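You operate a simulated robot arm through the tools that you are given. There is no shell and no other tool. Be economical: measure what you need, move in short steps, check, and stop when the job is done.

The job below is to be done with a simulated two-armed robot. You get a single attempt, and the scene is never put back.

JOB
Tune the static bar on a trial run after upkeep, then stop the line.
Fine: use the service panel's keys; crumb tray shut and direction switch at FWD before you start; slide the static bar on the running web till the charge shows 0.5 kV or less.

Only the result counts: the job must be done as asked and must still hold three seconds after the hand-in. Knocking over, shifting, dropping, spilling or breaking anything else fails it.

ROBOT AND FRAMES
Two 7-joint arms with two-finger parallel grippers on one trunk, on a base that drives. Base frame: it is fixed to the floor where the robot stands at the start and does not move with it; the origin is under the middle of the robot, x ahead of it, y to its left, z up. Readings come in mm, rad, newtons and seconds.
The left shoulder is at the start at [20, 113, 1072], the right one opposite. With the tool pointing down near the work surface each hand reaches from about 100 to 580 mm from the robot's upright axis, wherever it stands, measured 20 degrees to its own side. Places, roughly: crumb tray [400, 0, 400]; direction switch [500, -100, 700]; in-feed gap wheel [500, 100, 600]; line speed dial [2000, -600, 1300]; oiler plunger [600, 0, 1100]; scraper lever [500, 0, 1000]; scraper load knob [500, 200, 1000]. Payload 1.57 kg a hand.
Tool frame (each hand has its own): the origin (TCP) lies between the finger pads and is the grasp point; the fingertips stand 30 mm ahead of it; z points along the fingers, y is the line along which they close. The gripper opens to 80 mm. The fingers are 17 mm wide and 12 mm thick; the gripper's body (40 by 82 mm) begins 80 mm behind the TCP.
Orientation is that of the tool frame in the base frame, as a unit quaternion [x, y, z, w]. With the fingers straight down and closing along the base's y, the tool's x points along the base's -x, its y along +y and its z along -z.

CONTROLS
- The arms move only by the tool drive_tool. It takes "left_deltas", "right_deltas" or both (then of equal length, played together; a hand with none holds still); each is a list of rows, each a list of 6 numbers: the shift along the tool's x, y, z in cm, then the turn, a rotation vector about the tool's x, y, z in rad. In form: [[dx, dy, dz, wx, wy, wz], ...]. A call has 1 to 8 rows; each row is the pose to reach, as a shift and turn from the pose commanded when the call began, along the tool's axes at that moment. "left_claw" and "right_claw" are, for a hand that has rows, the gripper command, from -1 (shut) to 1 (fully open), values between in proportion, set as the call begins (left out, the last holds). Each row takes 0.2 s and may step no farther than 50 mm and 0.15 rad from the row before; otherwise, or with a gripper value out of range, the whole call is refused. Where a pose cannot be reached the arm comes as near as it can. A force on the tool above 90 N (or 10 N above the force at the start of the call, whichever is more), or a blocked arm, ends the call early, and 0.2 s more pass. The fingers move at their own pace (about 45 mm/s each) and stop on an object; they squeeze with about 35 N. The grip force told is the motor's: it shows also when the fingers shut on nothing. Time passes only in rows, and 0.2 s behind the last, so rows that repeat a pose let the fingers close. The reply holds the time, the measured pose of the TCP, the force on the tool along the base axes, the opening and the grip force, in the units named above and with some noise, with the torque about the TCP (base axes, N m) and any sound that the robot's microphone picked up.
- Cameras (640 x 400 px; columns grow to the right, rows downward): "scene" is now at [94.3, 10.3, 1188.5]; the picture's right is [0.12, -0.99, 0.00], its down [-0.64, -0.08, -0.76] and it looks along [0.76, 0.09, -0.65] (base axes); focal length 233 px, centre (320, 200). "left" rides on the left gripper at [72, 7, -122] in its tool frame; the picture's right is [-0.09, 1.00, 0.00], its down [-0.84, -0.08, -0.54] and it looks along [-0.54, -0.05, 0.84] (tool axes); focal length 238 px, centre (320, 200). "right" rides on the right gripper at [72, -7, -122] in its tool frame; the picture's right is [0.09, 1.00, 0.00], its down [-0.84, 0.08, -0.54] and it looks along [-0.54, 0.05, 0.84] (tool axes); focal length 238 px, centre (320, 200). There is no depth. A picture from a camera that has moved, and an enlarged one, comes with that camera's place and axes in the base frame and with its lens.
- get_image(camera): a new picture of that camera. No time passes.
- lift_body(by): slides the trunk up (or, below 0, down) by that many mm; the arms and the scene camera ride with it, the base frame stays. It gives what a move gives, with no picture.
- steer(legs): drives the robot by 1 to 6 legs, each [ahead, left, turn to the left] in mm, mm and rad, along the robot's own axes; the way and the turn of a leg run together, so that a leg with both is an arc; at most 1500 mm and 3.142 rad a leg. The arms and the cameras ride along, it lands a little off, and it stops where it bumps. It gives what a move gives.
- turn_head(pan, tilt): turns the head with the scene camera to pan (to the left, within 1.396 rad either way) and tilt (down, from -0.506 to 1.204), counted from straight ahead of the robot. It gives what a move gives.
- zoom(camera, box): a new picture of the part [left, top, right, bottom] of that camera's present view, enlarged. No time passes.
- job_done(): hands the job in; it is judged then, once.

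Work in short steps. Places have to be worked out from the pictures, the camera data and where the tool is seen: move nearer, look again, correct. Check each grasp and each placing, and mend what went wrong. You have 120 turns and 88 pictures in all, those below and enlarged ones among them. Open the grippers and draw the arms clear of the work before you hand the job in, unless the task says otherwise; then end with one line.

The tools are called after ">>>" as a command line: name --argument value ..., lists and objects as JSON in quotes. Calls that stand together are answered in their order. drive_tool: Moves the arms, as the interface text tells. Its arguments: {"type":"object","properties":{"left_deltas":{"type":"array","items":{"type":"array","items":{"type":"number"}}},"left_claw":{"type":"number"},"right_deltas":{"type":"array","items":{"type":"array","items":{"type":"number"}}},"right_claw":{"type":"number"}},"required":[]} The other tools are called the same way: lift_body (by) slides the trunk up or down; steer (legs) drives the base; turn_head (pan, tilt) turns the head that bears the scene camera; get_image (camera) takes a picture; zoom (camera, box) takes an enlarged picture of a part of a camera's view; job_done () hands the job in.

At the start:

```text
time_s: 0.0
left_tool_pos: [362.4, 169.2, 910.3]
left_ee_rot: [0.0, 1.0, -0.001, -0.001]
left_contact_force: [0.1, -0.3, -1.6]
left_moment: [0.02, 0.02, -0.01]
left_width: 79.7
left_gripper_force: 0.2
right_tool_pos: [326.2, -94.8, 888.6]
right_ee_rot: [0.0, 1.0, 0.0, 0.001]
right_contact_force: [-0.6, -0.4, 0.1]
right_moment: [0.01, -0.03, -0.02]
right_width: 79.8
right_gripper_force: 0.1
trunk travel left (down, up): [-125.0, 445.0]
robot x, y, heading: [0.9, -0.3, 0.001]
head pan, tilt: [0.12, 0.705]
```

scene: 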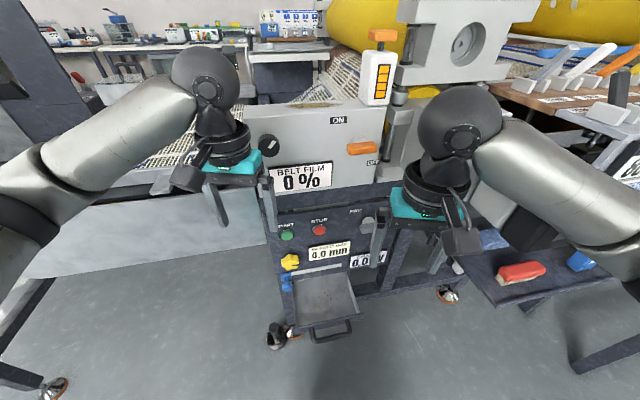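
right: 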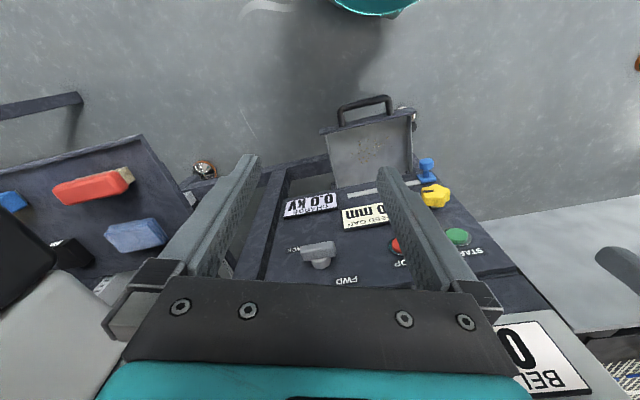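
left: 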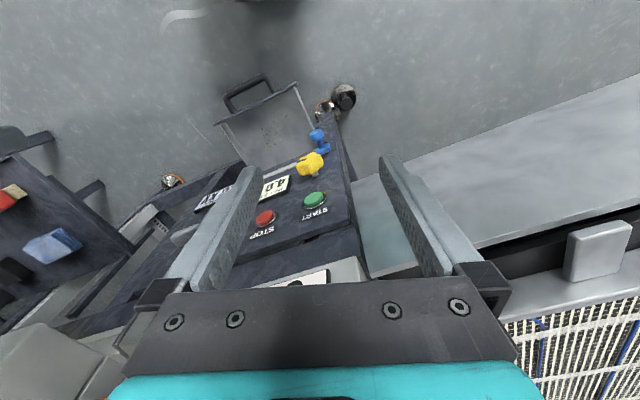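

The front shows a panel with START/STOP, a switch, an open crumb tray and a charge display. I'll enlarge the scene to read the details.

>>> zoom --camera "scene" --box '[240, 180, 420, 350]'

>>> zoom --camera "scene" --box '[230, 10, 420, 200]'

>>> zoom --camera "right" --box '[200, 70, 520, 320]'

```text
2.35 times, centred on (330, 265) of scene
camera zoom: at [94.3, 10.3, 1188.5], right [0.12, -0.99, 0.0], down [-0.64, -0.08, -0.76], along [0.76, 0.09, -0.65], focal length 547 px, centre (296, 47)
```

zoom: 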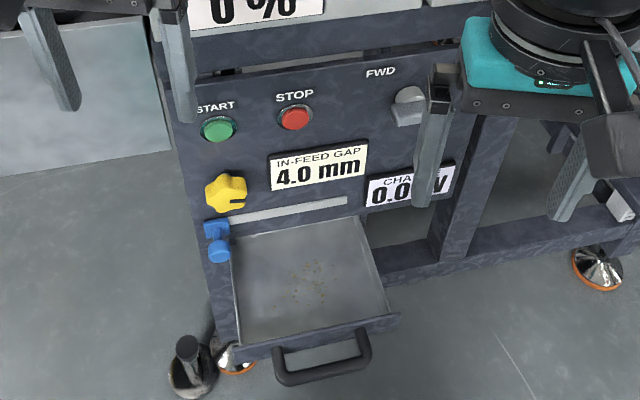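

```text
2.11 times, centred on (325, 105) of scene
camera zoom: at [94.3, 10.3, 1188.5], right [0.12, -0.99, 0.0], down [-0.64, -0.08, -0.76], along [0.76, 0.09, -0.65], focal length 490 px, centre (310, 400)
```

zoom: 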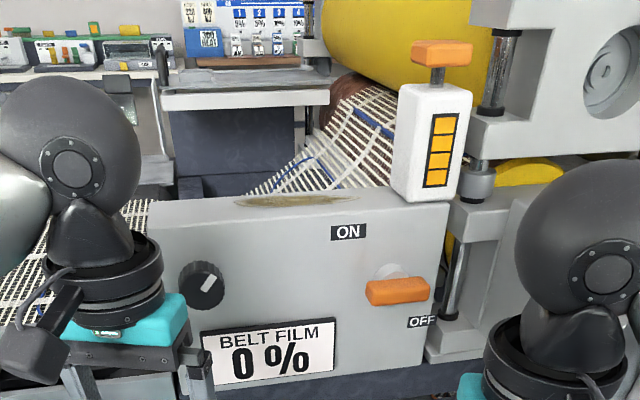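

```text
1.60 times, centred on (360, 195) of right
camera zoom: at [253.0, -101.2, 1010.6], right [-0.09, 1.0, 0.0], down [0.84, 0.08, 0.54], along [0.54, 0.05, -0.84], focal length 381 px, centre (256, 208)
```

zoom: 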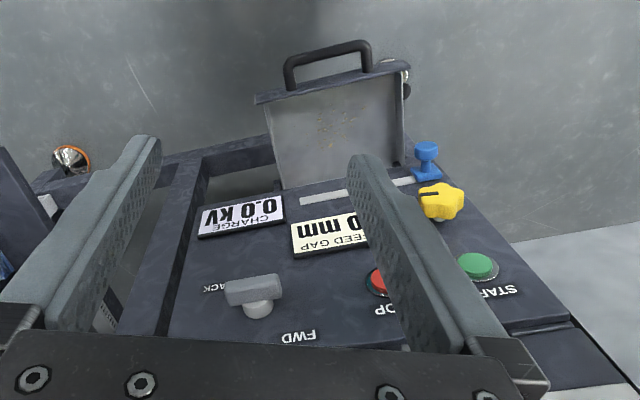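

The panel is yawed about 0.42 rad from my heading (START at about [484,141,728], switch at about [579,-72,690]). I'll back off a little, turn to face it and centre on it, then look again.

>>> steer --legs '[[-100, 0, 0], [0, 0, 0.42], [0, -180, 0]]'

>>> turn_head --pan 0.0 --tilt 0.75

>>> get_image --camera "scene"

```text
time_s: 3.5
left_tool_pos: [240.0, 128.0, 909.7]
left_ee_rot: [-0.198, 0.98, 0.0, 0.0]
left_contact_force: [0.2, -0.1, -0.3]
left_moment: [-0.01, 0.01, -0.06]
left_width: 80.1
left_gripper_force: 0.0
right_tool_pos: [306.9, -130.7, 888.4]
right_ee_rot: [-0.198, 0.98, 0.0, 0.0]
right_contact_force: [0.3, 0.0, 0.0]
right_moment: [-0.01, -0.03, 0.03]
right_width: 79.7
right_gripper_force: 0.0
trunk travel left (down, up): [-125.0, 445.0]
robot x, y, heading: [-28.4, -167.4, 0.397]
head pan, tilt: [0.12, 0.705]
```

```text
time_s: 4.2
left_tool_pos: [239.4, 127.7, 908.3]
left_ee_rot: [-0.198, 0.98, 0.0, -0.001]
left_contact_force: [-1.3, 0.8, -0.5]
left_moment: [0.02, 0.02, -0.01]
left_width: 79.8
left_gripper_force: 0.0
right_tool_pos: [307.0, -130.5, 888.0]
right_ee_rot: [-0.198, 0.98, 0.0, 0.0]
right_contact_force: [0.3, -1.2, 0.8]
right_moment: [-0.04, -0.04, 0.01]
right_width: 79.7
right_gripper_force: 0.1
trunk travel left (down, up): [-125.0, 445.0]
robot x, y, heading: [-30.3, -170.1, 0.397]
head pan, tilt: [0.0, 0.75]
```

```text
81 pictures are left
camera scene: at [56.6, -133.5, 1184.7], right [0.39, -0.92, 0.0], down [-0.63, -0.26, -0.73], along [0.67, 0.28, -0.68], focal length 233 px, centre (320, 200)
```

scene: 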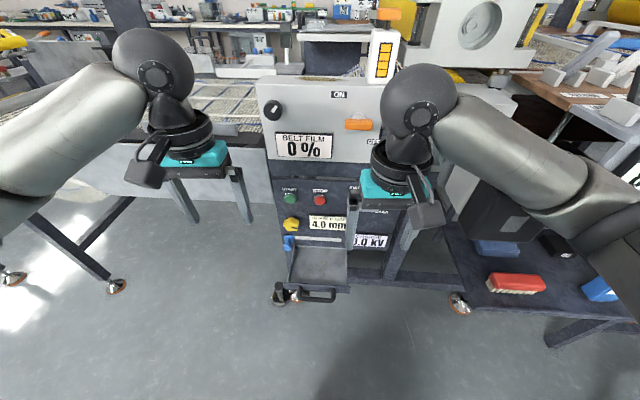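

Now I'm facing the panel squarely. I'll enlarge it.

>>> zoom --camera "scene" --box '[260, 170, 420, 310]'

>>> zoom --camera "right" --box '[160, 60, 640, 360]'

```text
2.86 times, centred on (340, 240) of scene
camera zoom: at [56.6, -133.5, 1184.7], right [0.39, -0.92, 0.0], down [-0.63, -0.26, -0.73], along [0.67, 0.28, -0.68], focal length 665 px, centre (263, 86)
```

zoom: 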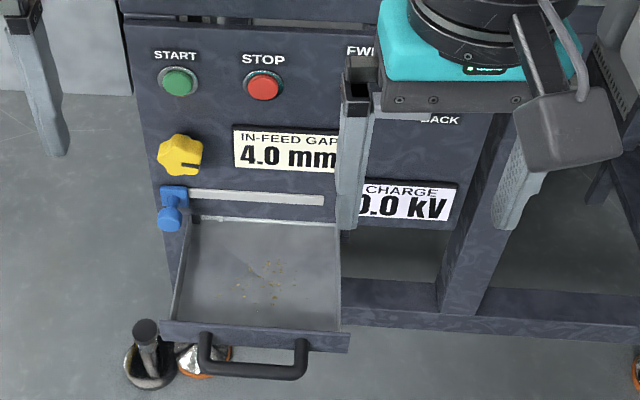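

```text
1.33 times, centred on (400, 210) of right
camera zoom: at [243.3, -164.7, 1010.7], right [-0.47, 0.88, 0.0], down [0.74, 0.4, 0.54], along [0.48, 0.26, -0.84], focal length 318 px, centre (213, 187)
```

zoom: 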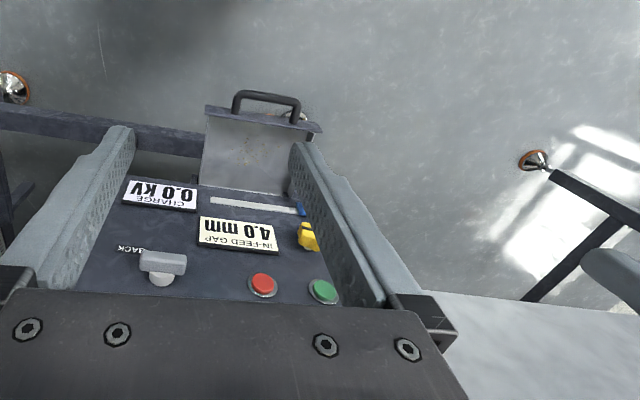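

The panel yaw comes out nearer 0.31 rad than 0.42, so I'll turn right about 0.09. Then I'll swing the left hand to point forward, moving it ahead and down in free space.

>>> steer --legs '[[0, 0, -0.09]]'

>>> drive_tool --left_deltas '[[-1.5, 0, 2, 0, -0.14, 0], [-3, 0, 4, 0, -0.28, 0], [-4.5, 0, 6, 0, -0.42, 0], [-6, 0, 8, 0, -0.56, 0], [-7.5, 0, 10, 0, -0.7, 0], [-9, 0, 12, 0, -0.84, 0]]' --left_claw -1 --right_deltas '[[-1.5, 0, 2, 0, -0.14, 0], [-3, 0, 4, 0, -0.28, 0], [-4.5, 0, 6, 0, -0.42, 0], [-6, 0, 8, 0, -0.56, 0], [-7.5, 0, 10, 0, -0.7, 0], [-9, 0, 12, 0, -0.84, 0]]'

>>> get_image --camera "scene"

```text
time_s: 5.0
left_tool_pos: [265.4, 102.5, 909.7]
left_ee_rot: [-0.154, 0.988, 0.0, 0.0]
left_contact_force: [0.1, 0.0, -0.4]
left_moment: [-0.01, 0.01, -0.01]
left_width: 80.0
left_gripper_force: 0.1
right_tool_pos: [310.4, -161.5, 887.7]
right_ee_rot: [-0.154, 0.988, 0.0, 0.0]
right_contact_force: [-0.4, -1.4, 0.4]
right_moment: [0.0, -0.01, 0.01]
right_width: 79.8
right_gripper_force: 0.0
trunk travel left (down, up): [-125.0, 445.0]
robot x, y, heading: [-27.3, -168.6, 0.307]
head pan, tilt: [0.0, 0.75]
```

```text
time_s: 6.5
left_tool_pos: [352.1, 130.8, 787.5]
left_ee_rot: [-0.14, 0.902, 0.062, 0.405]
left_contact_force: [0.1, 1.0, -0.5]
left_moment: [-0.01, 0.0, 0.01]
left_width: 0.0
left_gripper_force: 21.0
right_tool_pos: [395.3, -134.8, 770.4]
right_ee_rot: [-0.141, 0.902, 0.062, 0.403]
right_contact_force: [0.7, -0.1, 0.6]
right_moment: [0.0, -0.03, 0.01]
right_width: 80.0
right_gripper_force: 0.0
trunk travel left (down, up): [-125.0, 445.0]
robot x, y, heading: [-30.5, -169.1, 0.301]
head pan, tilt: [0.0, 0.75]
```

```text
78 pictures are left
camera scene: at [59.5, -141.5, 1184.7], right [0.3, -0.95, 0.0], down [-0.65, -0.21, -0.73], along [0.7, 0.22, -0.68], focal length 233 px, centre (320, 200)
```

scene: 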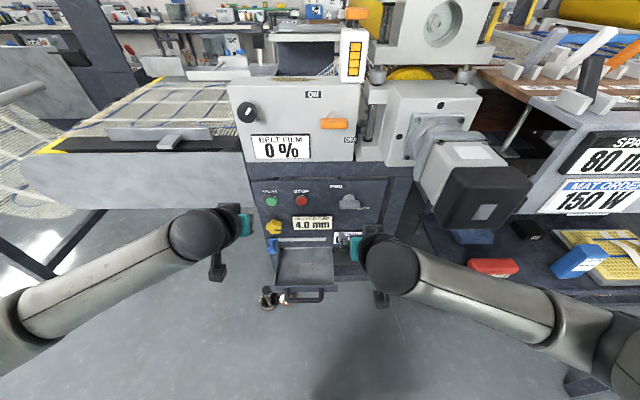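

The arms came forward well and the switch is visible. I'll enlarge the panel.

>>> zoom --camera "scene" --box '[240, 170, 390, 310]'

>>> get_image --camera "right"

```text
2.86 times, centred on (315, 240) of scene
camera zoom: at [59.5, -141.5, 1184.7], right [0.3, -0.95, 0.0], down [-0.65, -0.21, -0.73], along [0.7, 0.22, -0.68], focal length 665 px, centre (334, 86)
```

zoom: 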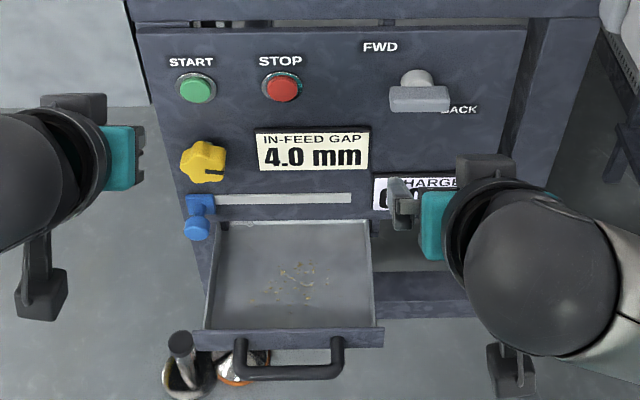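

```text
76 pictures are left
camera right: at [265.3, -183.4, 797.6], right [-0.36, 0.93, -0.07], down [0.12, 0.12, 0.99], along [0.92, 0.35, -0.16], focal length 238 px, centre (320, 200)
```

right: 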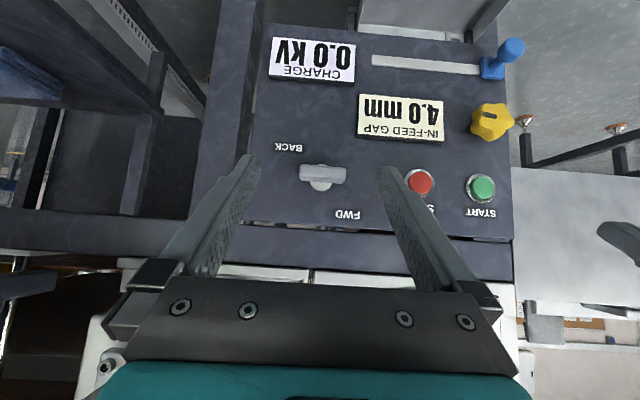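

The right camera sees the panel frontally. I'll enlarge the switch.

>>> zoom --camera "right" --box '[260, 130, 390, 230]'

>>> zoom --camera "right" --box '[360, 20, 540, 140]'

```text
4.00 times, centred on (325, 180) of right
camera zoom: at [265.3, -183.4, 797.6], right [-0.36, 0.93, -0.07], down [0.12, 0.12, 0.99], along [0.92, 0.35, -0.16], focal length 953 px, centre (300, 280)
```

zoom: 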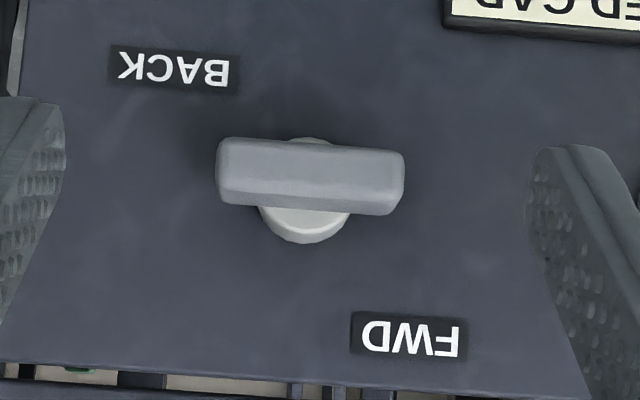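

```text
3.33 times, centred on (450, 80) of right
camera zoom: at [265.3, -183.4, 797.6], right [-0.36, 0.93, -0.07], down [0.12, 0.12, 0.99], along [0.92, 0.35, -0.16], focal length 794 px, centre (-113, 600)
```

zoom: 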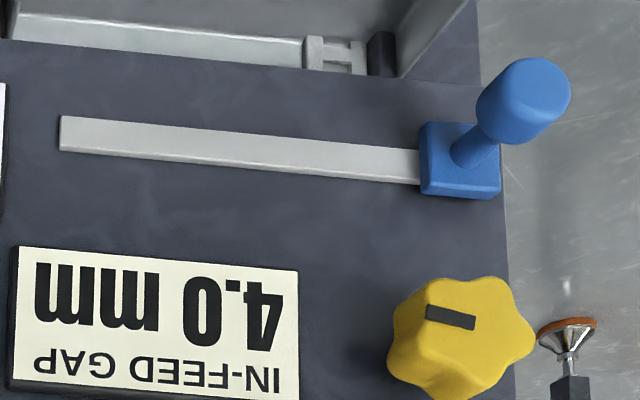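

I need to know if this switch is a T-toggle or a rotary bar, so I'll look at it from the left camera too.

>>> get_image --camera "left"

>>> zoom --camera "scene" --box '[320, 175, 370, 215]'

>>> zoom --camera "scene" --box '[220, 80, 370, 170]'

```text
73 pictures are left
camera left: at [216.2, 94.4, 815.9], right [-0.24, 0.97, 0.07], down [0.17, -0.03, 0.99], along [0.96, 0.25, -0.16], focal length 238 px, centre (320, 200)
```

left: 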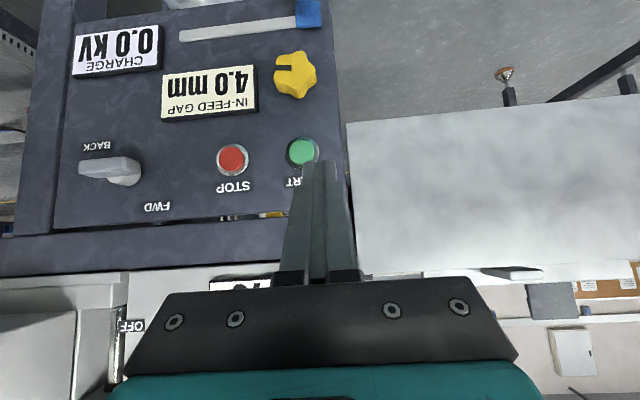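

```text
10.00 times, centred on (345, 195) of scene
camera zoom: at [59.5, -141.5, 1184.7], right [0.3, -0.95, 0.0], down [-0.65, -0.21, -0.73], along [0.7, 0.22, -0.68], focal length 2326 px, centre (70, 250)
```

zoom: 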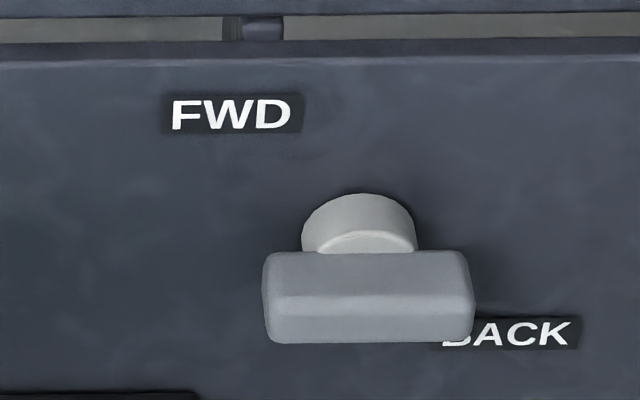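

```text
4.27 times, centred on (295, 125) of scene
camera zoom: at [59.5, -141.5, 1184.7], right [0.3, -0.95, 0.0], down [-0.65, -0.21, -0.73], along [0.7, 0.22, -0.68], focal length 992 px, centre (427, 520)
```

zoom: 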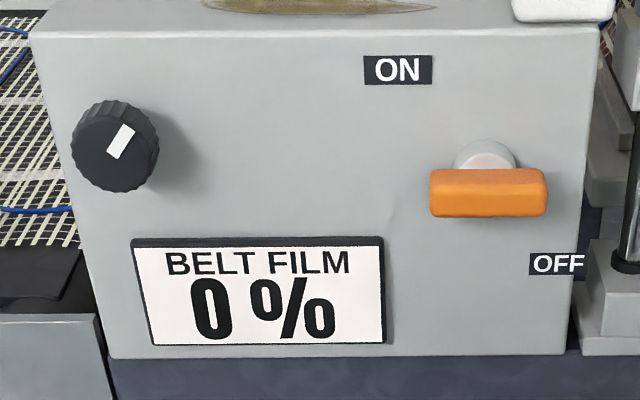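

The switch is a bar on a hub, horizontal now and most likely at BACK. First I'll shut the tray with the closed left hand, so I lower the trunk a bit and bring that hand back and down in front of the handle (about f 410, l 49, z 460 in the robot frame).

>>> lift_body --by -60

>>> drive_tool --left_deltas '[[1.8, -3.1, -2.05, 0, -0.09, 0], [3.7, -6.2, -4.1, 0, -0.18, 0], [5.5, -9.3, -6.2, 0, -0.27, 0], [7.3, -12.4, -8.2, 0, -0.36, 0], [10.7, -12.4, -5.2, 0, -0.36, 0], [14.0, -12.4, -2.2, 0, -0.36, 0], [17.4, -12.4, 0.8, 0, -0.36, 0], [20.7, -12.4, 3.8, 0, -0.36, 0]]'

>>> get_image --camera "scene"

```text
time_s: 7.5
left_tool_pos: [351.7, 131.4, 727.4]
left_ee_rot: [-0.14, 0.902, 0.063, 0.403]
left_contact_force: [0.6, 0.2, -0.7]
left_moment: [0.01, 0.0, -0.04]
left_width: 0.1
left_gripper_force: 20.7
right_tool_pos: [395.1, -134.9, 708.5]
right_ee_rot: [-0.141, 0.902, 0.064, 0.404]
right_contact_force: [1.4, 0.8, -0.3]
right_moment: [-0.02, 0.01, 0.0]
right_width: 80.1
right_gripper_force: 0.0
trunk travel left (down, up): [-65.0, 505.0]
robot x, y, heading: [-29.6, -169.7, 0.304]
head pan, tilt: [0.0, 0.75]
```

```text
time_s: 9.2
left_tool_pos: [284.5, -21.7, 547.8]
left_ee_rot: [-0.126, 0.816, 0.086, 0.558]
left_contact_force: [0.4, 0.1, -0.3]
left_moment: [0.0, 0.02, 0.03]
left_width: 0.0
left_gripper_force: 21.6
right_tool_pos: [396.5, -135.3, 709.2]
right_ee_rot: [-0.14, 0.902, 0.062, 0.403]
right_contact_force: [0.3, -0.2, -0.2]
right_moment: [0.01, -0.01, -0.01]
right_width: 80.1
right_gripper_force: 0.1
trunk travel left (down, up): [-65.0, 505.0]
robot x, y, heading: [-30.5, -166.1, 0.306]
head pan, tilt: [0.0, 0.75]
```

```text
70 pictures are left
camera scene: at [59.5, -141.4, 1124.7], right [0.3, -0.95, 0.0], down [-0.65, -0.21, -0.73], along [0.7, 0.22, -0.68], focal length 233 px, centre (320, 200)
```

scene: 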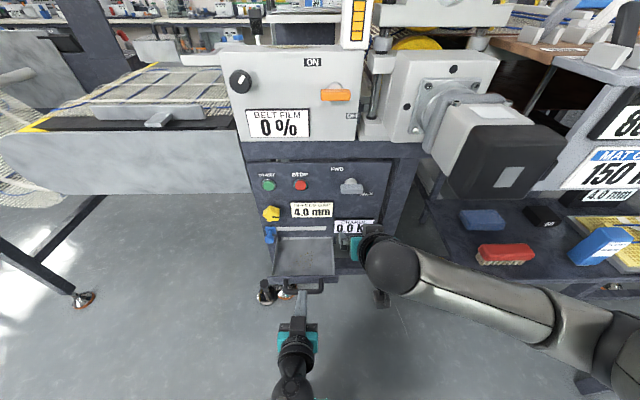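

The left hand is in front of the tray handle. I'll check alignment with close views.

>>> zoom --camera "scene" --box '[240, 220, 360, 340]'

>>> get_image --camera "left"

```text
3.33 times, centred on (300, 280) of scene
camera zoom: at [59.5, -141.4, 1124.7], right [0.3, -0.95, 0.0], down [-0.65, -0.21, -0.73], along [0.7, 0.22, -0.68], focal length 775 px, centre (387, -67)
```

zoom: 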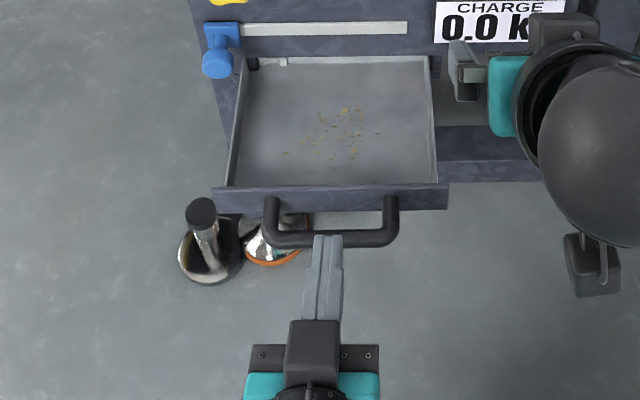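

```text
68 pictures are left
camera left: at [148.9, -58.0, 526.0], right [-0.27, 0.96, 0.09], down [-0.17, -0.13, 0.98], along [0.95, 0.25, 0.2], focal length 238 px, centre (320, 200)
```

left: 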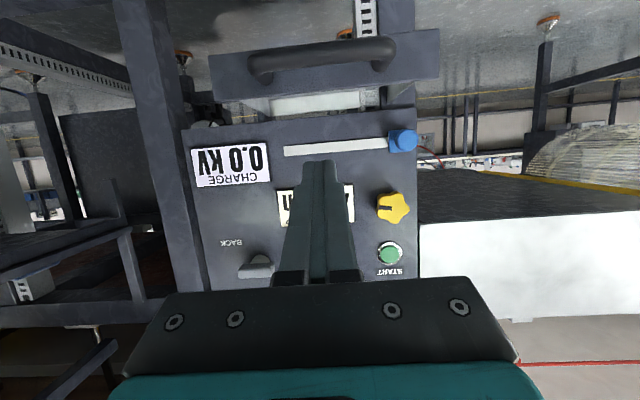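

The handle is at about f 415, l 52, z 452 by both cameras. I'll drop the tip to that height, level the tool and start pushing.

>>> drive_tool --left_deltas '[[4.4, 0.35, 1.7, 0, -0.12, 0], [8.76, 0.7, 3.4, 0, -0.25, 0], [7.67, 0.7, 6.2, 0, -0.25, 0], [6.9, 0.7, 8.0, 0, -0.25, 0], [6.2, 0.7, 9.9, 0, -0.25, 0]]'

>>> zoom --camera "scene" --box '[240, 220, 360, 340]'

```text
time_s: 10.7
left_tool_pos: [332.3, 61.0, 468.8]
left_ee_rot: [-0.099, 0.732, 0.145, 0.658]
left_contact_force: [1.3, 0.8, 3.2]
left_moment: [0.0, -0.09, 0.04]
left_width: 0.0
left_gripper_force: 21.5
left hand out of reach, approached as far as the arm can: row 3, 4, 5
right_tool_pos: [396.1, -134.9, 709.8]
right_ee_rot: [-0.141, 0.902, 0.062, 0.403]
right_contact_force: [-0.1, 0.2, -0.2]
right_moment: [-0.04, -0.02, 0.01]
right_width: 79.6
right_gripper_force: 0.0
trunk travel left (down, up): [-65.0, 505.0]
robot x, y, heading: [-28.2, -166.9, 0.304]
head pan, tilt: [0.0, 0.75]
stopped in row 5 (left hand): the arm was blocked; the commanded pose is now the measured one
```

```text
3.33 times, centred on (300, 280) of scene
camera zoom: at [59.5, -141.2, 1124.4], right [0.3, -0.95, 0.0], down [-0.65, -0.21, -0.73], along [0.7, 0.22, -0.68], focal length 775 px, centre (387, -67)
```

zoom: 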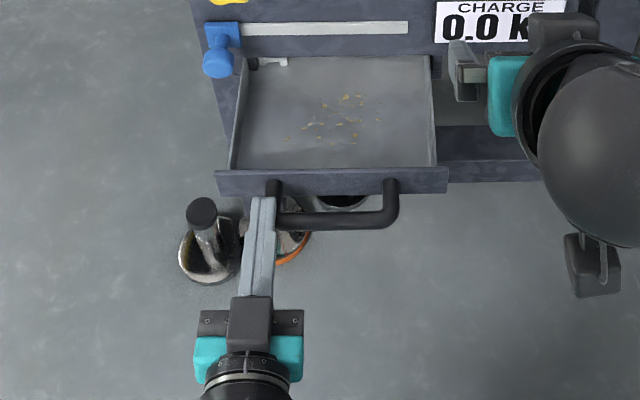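

The low, level pose was out of reach, so the hand slid left of centre, although it did push the tray in a little. I'll back off, lower the trunk and use a shallower pitch.

>>> drive_tool --left_deltas '[[0, 0, -4, 0, 0, 0], [0, -2.5, -8, 0.02, 0.12, -0.03], [0, -5, -8, 0.05, 0.26, -0.07]]'

>>> lift_body --by -62

```text
time_s: 11.5
left_tool_pos: [283.4, 8.2, 425.4]
left_ee_rot: [-0.121, 0.784, 0.142, 0.591]
left_contact_force: [25.2, 18.5, -7.9]
left_moment: [1.21, -2.17, -1.31]
left_width: 0.1
left_gripper_force: 21.4
left hand out of reach, approached as far as the arm can: row 1, 2, 3
right_tool_pos: [396.1, -132.9, 710.5]
right_ee_rot: [-0.141, 0.902, 0.063, 0.403]
right_contact_force: [0.5, 0.4, -0.9]
right_moment: [0.0, 0.01, 0.01]
right_width: 79.9
right_gripper_force: 0.0
trunk travel left (down, up): [-65.0, 505.0]
robot x, y, heading: [-24.6, -168.4, 0.312]
head pan, tilt: [0.0, 0.75]
stopped in row 3 (left hand): the force on the tool passed its limit at 227 N (the readings are from after the stop); the commanded pose is now the measured one
```

```text
time_s: 12.7
left_tool_pos: [284.4, 14.5, 416.5]
left_ee_rot: [-0.141, 0.725, 0.173, 0.652]
left_contact_force: [0.2, 0.0, -1.0]
left_moment: [0.01, -0.03, 0.03]
left_width: 0.0
left_gripper_force: 20.7
right_tool_pos: [389.3, -134.7, 665.8]
right_ee_rot: [-0.141, 0.898, 0.064, 0.411]
right_contact_force: [-0.1, 0.8, 0.3]
right_moment: [0.04, 0.04, -0.01]
right_width: 79.9
right_gripper_force: 0.0
trunk travel left (down, up): [-11.0, 559.0]
robot x, y, heading: [-26.8, -168.3, 0.306]
head pan, tilt: [0.0, 0.75]
stopped: the arm was blocked; the commanded pose is now the measured one
```

A high force and a blocked move happened, so I'll look before doing anything else.

>>> get_image --camera "scene"

>>> get_image --camera "left"

>>> get_image --camera "right"

```text
66 pictures are left
camera scene: at [45.6, -144.6, 1075.5], right [0.3, -0.95, 0.0], down [-0.64, -0.2, -0.74], along [0.71, 0.23, -0.67], focal length 233 px, centre (320, 200)
```

scene: 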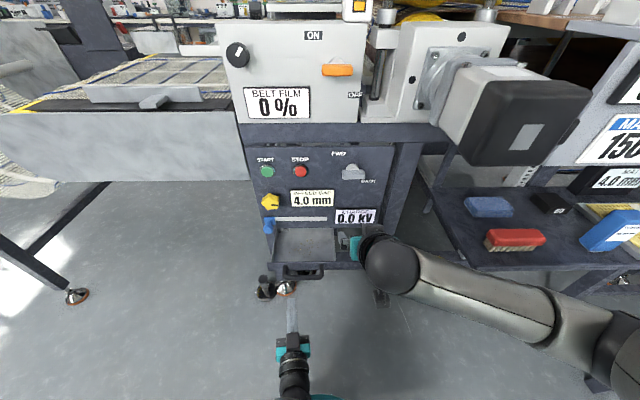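

```text
65 pictures are left
camera left: at [163.5, -30.4, 356.4], right [-0.42, 0.9, 0.16], down [-0.36, -0.32, 0.88], along [0.83, 0.31, 0.46], focal length 238 px, centre (320, 200)
```

left: 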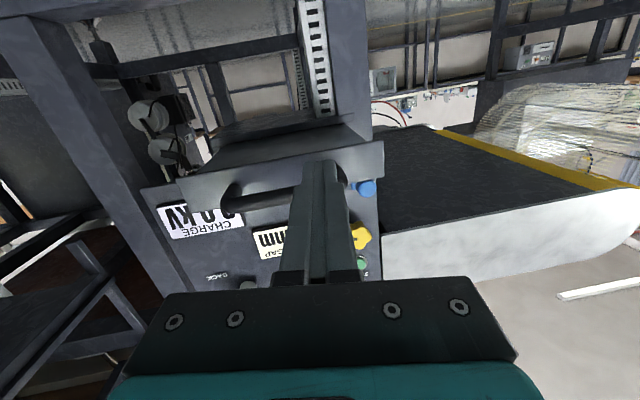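

```text
64 pictures are left
camera right: at [257.1, -184.3, 692.0], right [-0.36, 0.93, -0.07], down [0.11, 0.12, 0.99], along [0.93, 0.35, -0.14], focal length 238 px, centre (320, 200)
```

right: 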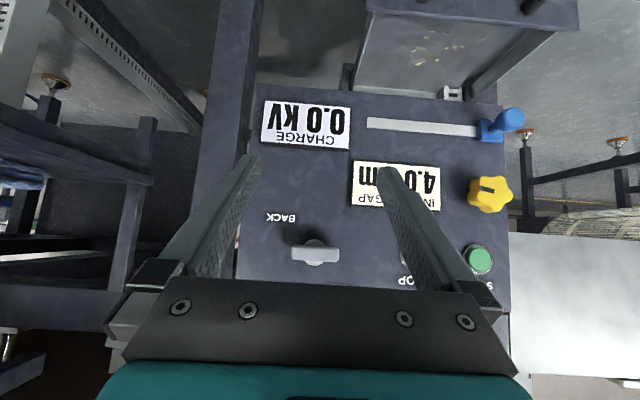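

The folded left arm probably pressed against my own base. The scene looks undisturbed, so I'll raise the trunk, then back the base off so the arm works further out.

>>> lift_body --by 55

>>> steer --legs '[[-150, 0, 0]]'

>>> get_image --camera "scene"

```text
time_s: 13.6
left_tool_pos: [290.8, 15.5, 459.3]
left_ee_rot: [-0.14, 0.736, 0.17, 0.64]
left_contact_force: [-0.4, 0.3, 0.4]
left_moment: [-0.01, 0.0, 0.01]
left_width: 0.2
left_gripper_force: 21.0
right_tool_pos: [395.9, -134.6, 710.1]
right_ee_rot: [-0.14, 0.902, 0.062, 0.404]
right_contact_force: [-0.7, 1.1, -0.3]
right_moment: [-0.04, 0.0, -0.02]
right_width: 80.0
right_gripper_force: 0.1
trunk travel left (down, up): [-66.0, 504.0]
robot x, y, heading: [-29.5, -170.7, 0.31]
head pan, tilt: [0.0, 0.75]
```

```text
time_s: 15.0
left_tool_pos: [145.0, -30.2, 458.4]
left_ee_rot: [-0.14, 0.736, 0.17, 0.641]
left_contact_force: [-0.6, 0.5, 0.6]
left_moment: [0.01, -0.03, 0.0]
left_width: 0.1
left_gripper_force: 20.7
right_tool_pos: [252.3, -179.1, 710.9]
right_ee_rot: [-0.14, 0.902, 0.063, 0.404]
right_contact_force: [0.7, 0.2, 0.6]
right_moment: [-0.01, 0.02, 0.01]
right_width: 80.0
right_gripper_force: 0.1
trunk travel left (down, up): [-66.0, 504.0]
robot x, y, heading: [-170.9, -211.7, 0.309]
head pan, tilt: [0.0, 0.75]
```

```text
63 pictures are left
camera scene: at [-85.0, -187.0, 1126.0], right [0.3, -0.95, 0.0], down [-0.65, -0.21, -0.73], along [0.7, 0.22, -0.68], focal length 233 px, centre (320, 200)
```

scene: 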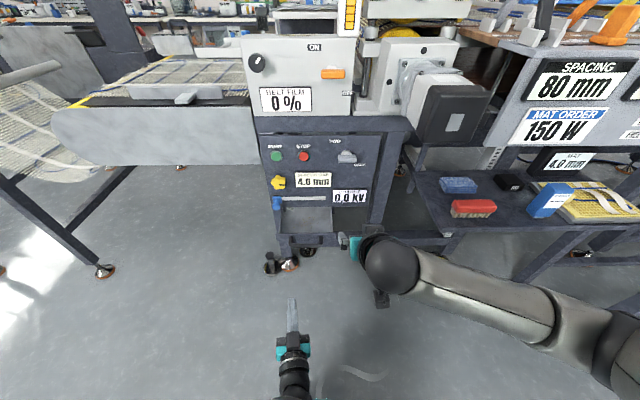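

>>> zoom --camera "scene" --box '[240, 180, 360, 340]'

>>> get_image --camera "left"

```text
2.50 times, centred on (300, 260) of scene
camera zoom: at [-85.0, -187.0, 1126.0], right [0.3, -0.95, 0.0], down [-0.65, -0.21, -0.73], along [0.7, 0.22, -0.68], focal length 582 px, centre (370, 50)
```

zoom: 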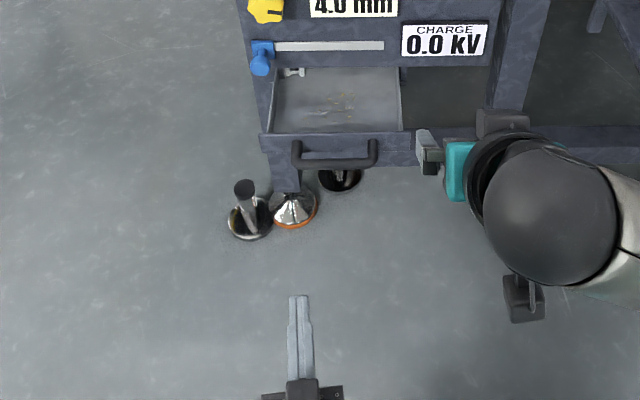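

```text
61 pictures are left
camera left: at [23.4, -75.5, 403.7], right [-0.41, 0.9, 0.16], down [-0.34, -0.31, 0.89], along [0.85, 0.31, 0.43], focal length 238 px, centre (320, 200)
```

left: 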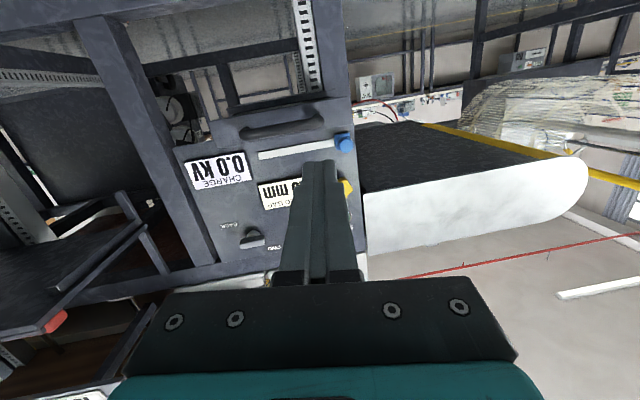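

The handle is now at f≈585, l≈49, z≈452 relative to the robot. I'll square the left hand's attitude and bring the tip just short of the handle.

>>> drive_tool --left_deltas '[[-0.6, -1.2, 3.6, 0.036, 0.06, -0.009], [-1.3, -2.3, 7.2, 0.07, 0.12, -0.018], [-2.0, -3.5, 10.7, 0.107, 0.18, -0.028], [-2.6, -4.7, 14.3, 0.143, 0.243, -0.037]]'

>>> zoom --camera "scene" --box '[240, 180, 360, 340]'

```text
time_s: 16.0
left_tool_pos: [297.8, -22.4, 478.5]
left_ee_rot: [-0.126, 0.816, 0.087, 0.558]
left_contact_force: [-0.1, -0.2, 1.3]
left_moment: [0.01, -0.01, -0.03]
left_width: 0.0
left_gripper_force: 21.5
left hand out of reach, approached as far as the arm can: row 4
right_tool_pos: [253.2, -180.4, 710.0]
right_ee_rot: [-0.141, 0.902, 0.064, 0.403]
right_contact_force: [-0.3, -0.5, 0.3]
right_moment: [-0.01, 0.02, -0.03]
right_width: 79.8
right_gripper_force: 0.1
trunk travel left (down, up): [-66.0, 504.0]
robot x, y, heading: [-171.4, -214.4, 0.31]
head pan, tilt: [0.0, 0.75]
```

```text
2.50 times, centred on (300, 260) of scene
camera zoom: at [-84.7, -187.9, 1126.0], right [0.3, -0.95, 0.0], down [-0.65, -0.21, -0.73], along [0.7, 0.22, -0.68], focal length 582 px, centre (370, 50)
```

zoom: 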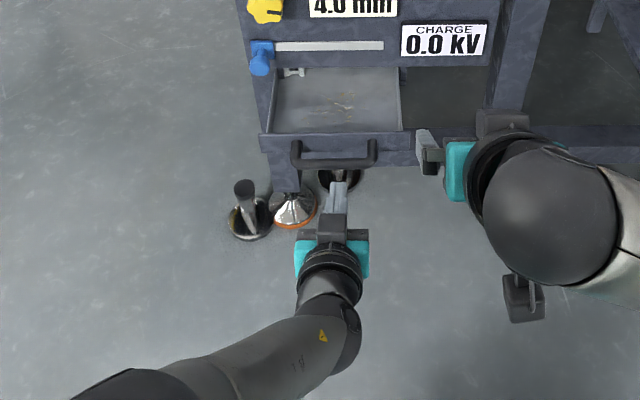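

The arm is near its far reach, so I'll hold the hand still, lower the trunk 16 mm to bring the tip to handle height, and push the tray by creeping the base forward.

>>> lift_body --by -18

>>> steer --legs '[[90, 0, 0]]'

>>> zoom --camera "scene" --box '[240, 180, 360, 340]'

```text
time_s: 16.7
left_tool_pos: [296.5, -21.2, 459.2]
left_ee_rot: [-0.126, 0.816, 0.086, 0.558]
left_contact_force: [0.6, 0.3, -0.2]
left_moment: [0.0, -0.02, 0.02]
left_width: 0.0
left_gripper_force: 21.3
right_tool_pos: [250.6, -180.3, 692.9]
right_ee_rot: [-0.141, 0.902, 0.063, 0.404]
right_contact_force: [0.0, -0.1, -0.6]
right_moment: [-0.02, 0.01, -0.02]
right_width: 79.8
right_gripper_force: 0.1
trunk travel left (down, up): [-48.0, 522.0]
robot x, y, heading: [-172.7, -217.0, 0.31]
head pan, tilt: [0.0, 0.75]
```

```text
time_s: 17.8
left_tool_pos: [383.9, 4.9, 459.0]
left_ee_rot: [-0.125, 0.816, 0.085, 0.558]
left_contact_force: [-0.3, -0.3, -0.1]
left_moment: [-0.03, 0.03, -0.02]
left_width: 0.0
left_gripper_force: 21.3
right_tool_pos: [337.9, -151.8, 692.6]
right_ee_rot: [-0.14, 0.902, 0.063, 0.404]
right_contact_force: [-0.3, -0.7, -0.7]
right_moment: [-0.02, 0.0, 0.02]
right_width: 80.0
right_gripper_force: 0.1
trunk travel left (down, up): [-48.0, 522.0]
robot x, y, heading: [-86.9, -188.1, 0.304]
head pan, tilt: [0.0, 0.75]
```

```text
2.50 times, centred on (300, 260) of scene
camera zoom: at [2.1, -159.4, 1108.0], right [0.3, -0.95, 0.0], down [-0.65, -0.21, -0.73], along [0.7, 0.22, -0.68], focal length 582 px, centre (370, 50)
```

zoom: 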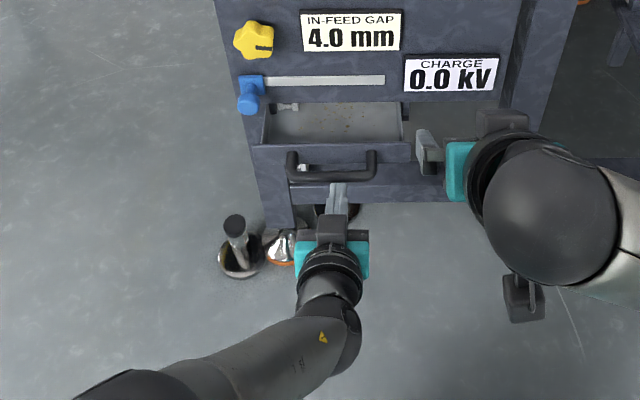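

The tray is sliding in with the hand. I'll continue.

>>> steer --legs '[[60, 0, 0]]'

>>> zoom --camera "scene" --box '[240, 180, 360, 340]'

```text
time_s: 18.8
left_tool_pos: [441.3, 22.8, 459.6]
left_ee_rot: [-0.124, 0.815, 0.084, 0.56]
left_contact_force: [-0.1, 0.3, 0.0]
left_moment: [-0.02, -0.02, -0.03]
left_width: 0.2
left_gripper_force: 20.9
right_tool_pos: [395.9, -134.9, 693.3]
right_ee_rot: [-0.139, 0.902, 0.062, 0.404]
right_contact_force: [1.1, 0.4, -0.1]
right_moment: [-0.01, 0.01, 0.02]
right_width: 80.2
right_gripper_force: 0.1
trunk travel left (down, up): [-48.0, 522.0]
robot x, y, heading: [-29.4, -167.6, 0.301]
head pan, tilt: [0.0, 0.75]
```

```text
2.50 times, centred on (300, 260) of scene
camera zoom: at [59.9, -141.4, 1108.0], right [0.3, -0.95, 0.0], down [-0.65, -0.2, -0.73], along [0.7, 0.22, -0.68], focal length 582 px, centre (370, 50)
```

zoom: 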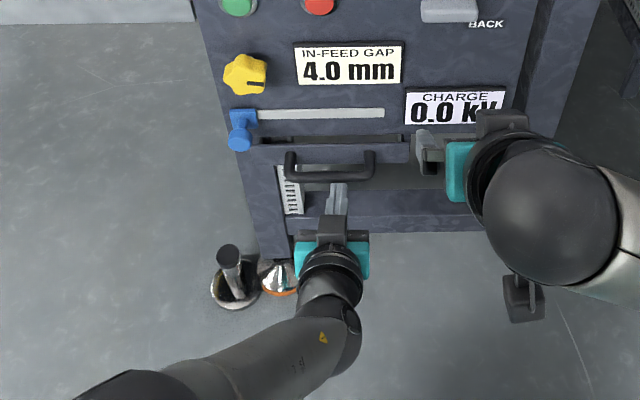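

Only a thin gap remains. I'll creep on.

>>> steer --legs '[[20, 0, 0]]'

>>> zoom --camera "scene" --box '[270, 200, 370, 270]'

```text
time_s: 19.5
left_tool_pos: [459.6, 27.8, 461.2]
left_ee_rot: [-0.124, 0.815, 0.085, 0.559]
left_contact_force: [-22.6, -3.1, 16.5]
left_moment: [0.24, -0.24, 0.14]
left_width: 0.0
left_gripper_force: 20.9
right_tool_pos: [413.3, -129.0, 694.0]
right_ee_rot: [-0.138, 0.902, 0.062, 0.404]
right_contact_force: [0.3, 0.4, 0.2]
right_moment: [0.0, 0.0, -0.01]
right_width: 79.8
right_gripper_force: 0.1
trunk travel left (down, up): [-48.0, 522.0]
robot x, y, heading: [-9.1, -159.2, 0.301]
head pan, tilt: [0.0, 0.75]
```

```text
5.71 times, centred on (320, 235) of scene
camera zoom: at [76.5, -136.1, 1108.2], right [0.3, -0.95, 0.0], down [-0.65, -0.2, -0.73], along [0.7, 0.22, -0.68], focal length 1329 px, centre (320, 0)
```

zoom: 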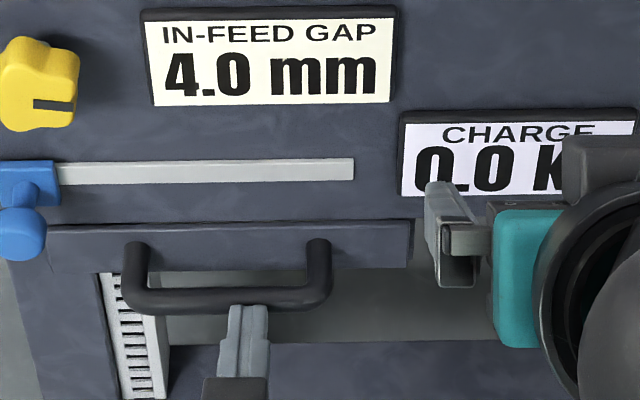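

A 22 N reaction force shows the tray is against its stop and shut. I'll back off, raise the trunk and check it.

>>> steer --legs '[[-60, 0, 0]]'

>>> lift_body --by 77

>>> get_image --camera "scene"

>>> get_image --camera "left"

>>> get_image --camera "right"

```text
time_s: 20.5
left_tool_pos: [403.7, 10.9, 458.0]
left_ee_rot: [-0.125, 0.816, 0.085, 0.558]
left_contact_force: [0.0, -0.1, -0.5]
left_moment: [-0.02, 0.02, 0.0]
left_width: 0.0
left_gripper_force: 21.0
right_tool_pos: [358.7, -146.6, 693.1]
right_ee_rot: [-0.139, 0.902, 0.062, 0.404]
right_contact_force: [0.5, -0.5, -0.5]
right_moment: [0.0, 0.0, -0.02]
right_width: 80.0
right_gripper_force: 0.0
trunk travel left (down, up): [-48.0, 522.0]
robot x, y, heading: [-64.9, -185.1, 0.311]
head pan, tilt: [0.0, 0.75]
```

```text
time_s: 21.6
left_tool_pos: [403.6, 11.1, 536.3]
left_ee_rot: [-0.125, 0.816, 0.085, 0.558]
left_contact_force: [-0.3, 0.4, -0.4]
left_moment: [0.01, 0.01, -0.02]
left_width: 0.1
left_gripper_force: 21.3
right_tool_pos: [360.2, -146.3, 770.1]
right_ee_rot: [-0.14, 0.902, 0.063, 0.404]
right_contact_force: [0.1, -0.7, 0.3]
right_moment: [0.01, 0.03, -0.01]
right_width: 79.8
right_gripper_force: 0.0
trunk travel left (down, up): [-125.0, 445.0]
robot x, y, heading: [-66.2, -181.8, 0.306]
head pan, tilt: [0.0, 0.75]
```

```text
56 pictures are left
camera scene: at [22.6, -153.0, 1184.9], right [0.3, -0.95, 0.0], down [-0.65, -0.21, -0.73], along [0.7, 0.22, -0.68], focal length 233 px, centre (320, 200)
```

scene: 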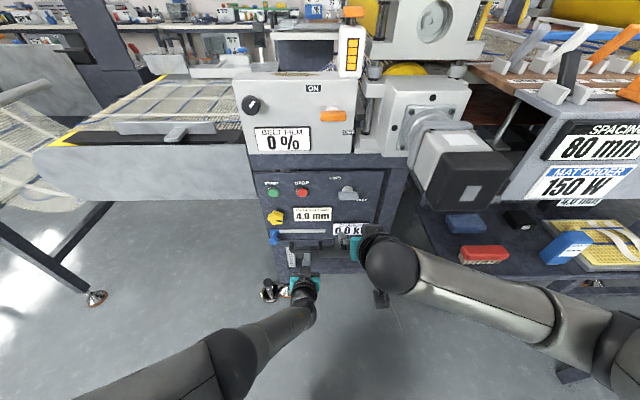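

```text
55 pictures are left
camera left: at [267.4, -24.3, 513.4], right [-0.27, 0.96, 0.09], down [-0.17, -0.13, 0.98], along [0.95, 0.25, 0.2], focal length 238 px, centre (320, 200)
```

left: 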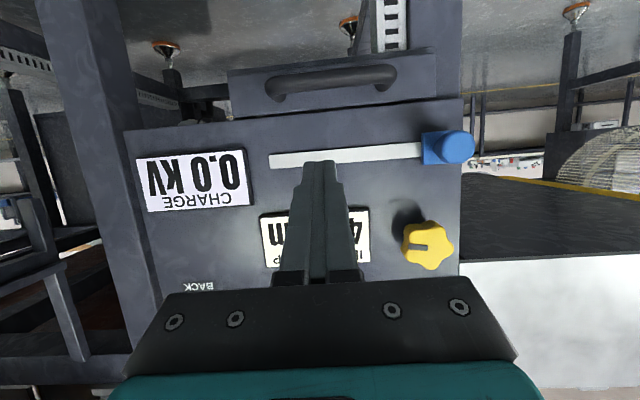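

```text
54 pictures are left
camera right: at [228.2, -194.8, 798.4], right [-0.36, 0.93, -0.07], down [0.12, 0.12, 0.99], along [0.92, 0.35, -0.16], focal length 238 px, centre (320, 200)
```

right: 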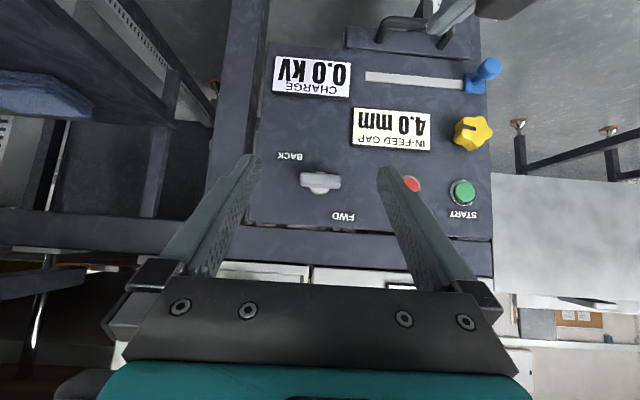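

The tray is shut. Next is the switch (hub at about [554,-73,715]): I'll level the right hand in front of it.

>>> drive_tool --right_deltas '[[-0.5, 0.2, 2.2, 0, -0.14, 0], [-1.0, 0.4, 4.4, 0, -0.28, 0], [-1.5, 0.6, 6.7, 0, -0.42, 0], [-2.0, 0.8, 8.9, 0, -0.56, 0], [-2.6, 1.0, 11.1, 0, -0.7, 0]]' --right_claw 0.2

>>> drive_tool --right_deltas '[[0, 0, 0, 0, 0, 0.14], [0, 0, 0, 0, 0, 0.28], [0, 0, 0, 0, 0, 0.42], [0, 0, 0, 0, 0, 0.56], [0, 0, 0, 0, 0, 0.7], [0, 0, 0, 0, 0, 0.84], [0, 0, 0, 0, 0, 0.98], [0, 0, 0, 0, 0, 1.12]]'

>>> get_image --camera "scene"

```text
time_s: 22.8
left_tool_pos: [404.1, 10.7, 535.2]
left_ee_rot: [-0.125, 0.815, 0.086, 0.559]
left_contact_force: [-0.2, -0.7, 0.4]
left_moment: [-0.01, 0.02, 0.02]
left_width: 0.0
left_gripper_force: 21.9
right_tool_pos: [451.7, -105.6, 714.2]
right_ee_rot: [-0.109, 0.709, 0.107, 0.688]
right_contact_force: [-0.1, 0.5, -0.4]
right_moment: [0.02, 0.02, 0.0]
right_width: 48.4
right_gripper_force: 0.0
trunk travel left (down, up): [-125.0, 445.0]
robot x, y, heading: [-66.5, -176.6, 0.304]
head pan, tilt: [0.0, 0.75]
```

```text
time_s: 24.6
left_tool_pos: [404.5, 11.3, 535.5]
left_ee_rot: [-0.125, 0.816, 0.086, 0.559]
left_contact_force: [-0.4, -0.6, -0.6]
left_moment: [-0.01, -0.02, 0.0]
left_width: 0.2
left_gripper_force: 21.2
right_tool_pos: [451.9, -106.5, 716.3]
right_ee_rot: [0.285, 0.659, 0.457, 0.525]
right_contact_force: [-0.7, -0.2, 0.2]
right_moment: [-0.01, -0.01, 0.03]
right_width: 48.1
right_gripper_force: 0.0
trunk travel left (down, up): [-125.0, 445.0]
robot x, y, heading: [-67.5, -183.8, 0.31]
head pan, tilt: [0.0, 0.75]
```

```text
53 pictures are left
camera scene: at [22.5, -153.0, 1185.0], right [0.3, -0.95, 0.0], down [-0.65, -0.21, -0.73], along [0.7, 0.22, -0.68], focal length 233 px, centre (320, 200)
```

scene: 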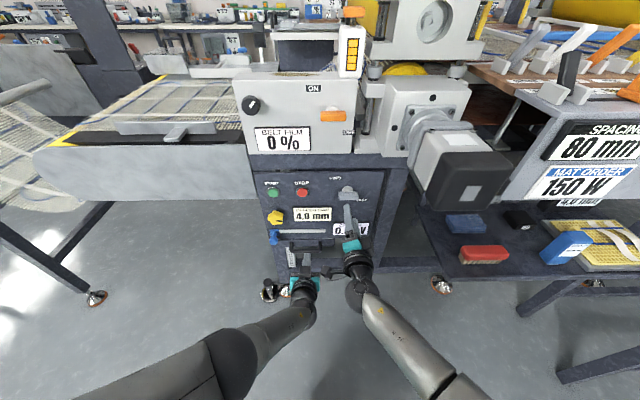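

Right attitude is going well, so I'll finish the roll and look with its camera.

>>> drive_tool --right_deltas '[[0, 0, 0, 0, 0, 0.15], [0, 0, 0, 0, 0, 0.3], [0, 0, 0, 0, 0, 0.45]]'

>>> get_image --camera "right"

>>> zoom --camera "scene" --box '[310, 160, 400, 280]'

```text
time_s: 25.4
left_tool_pos: [403.6, 11.6, 535.6]
left_ee_rot: [-0.124, 0.816, 0.085, 0.558]
left_contact_force: [-0.2, -0.3, 0.3]
left_moment: [0.0, -0.03, -0.03]
left_width: 0.0
left_gripper_force: 21.9
right_tool_pos: [468.6, -176.2, 696.4]
right_ee_rot: [0.361, 0.627, 0.506, 0.469]
right_contact_force: [-0.2, 0.5, 0.1]
right_moment: [0.02, 0.0, -0.02]
right_width: 47.8
right_gripper_force: 0.0
right hand out of reach, approached as far as the arm can: row 1, 2
trunk travel left (down, up): [-125.0, 445.0]
robot x, y, heading: [-69.6, -183.7, 0.299]
head pan, tilt: [0.0, 0.75]
stopped in row 3 (right hand): the arm was blocked; the commanded pose is now the measured one
```

```text
52 pictures are left
camera right: at [330.2, -147.5, 680.4], right [-0.05, 0.31, 0.95], down [-0.27, -0.92, 0.29], along [0.96, -0.24, 0.13], focal length 238 px, centre (320, 200)
```

right: 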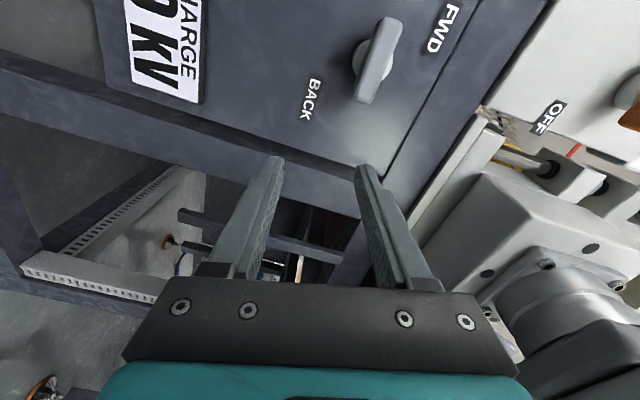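

```text
3.33 times, centred on (355, 220) of scene
camera zoom: at [22.4, -152.4, 1185.0], right [0.3, -0.95, 0.0], down [-0.65, -0.21, -0.73], along [0.7, 0.22, -0.68], focal length 775 px, centre (203, 133)
```

zoom: 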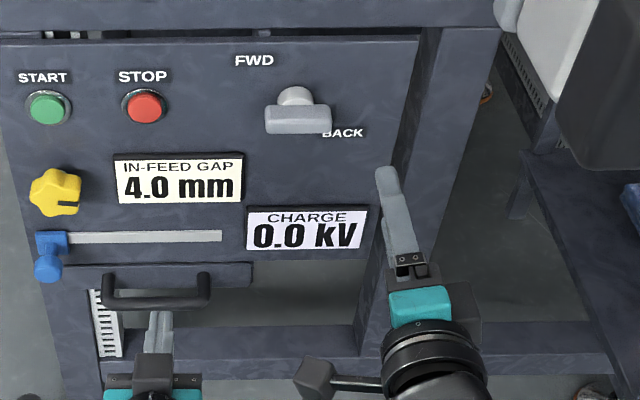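

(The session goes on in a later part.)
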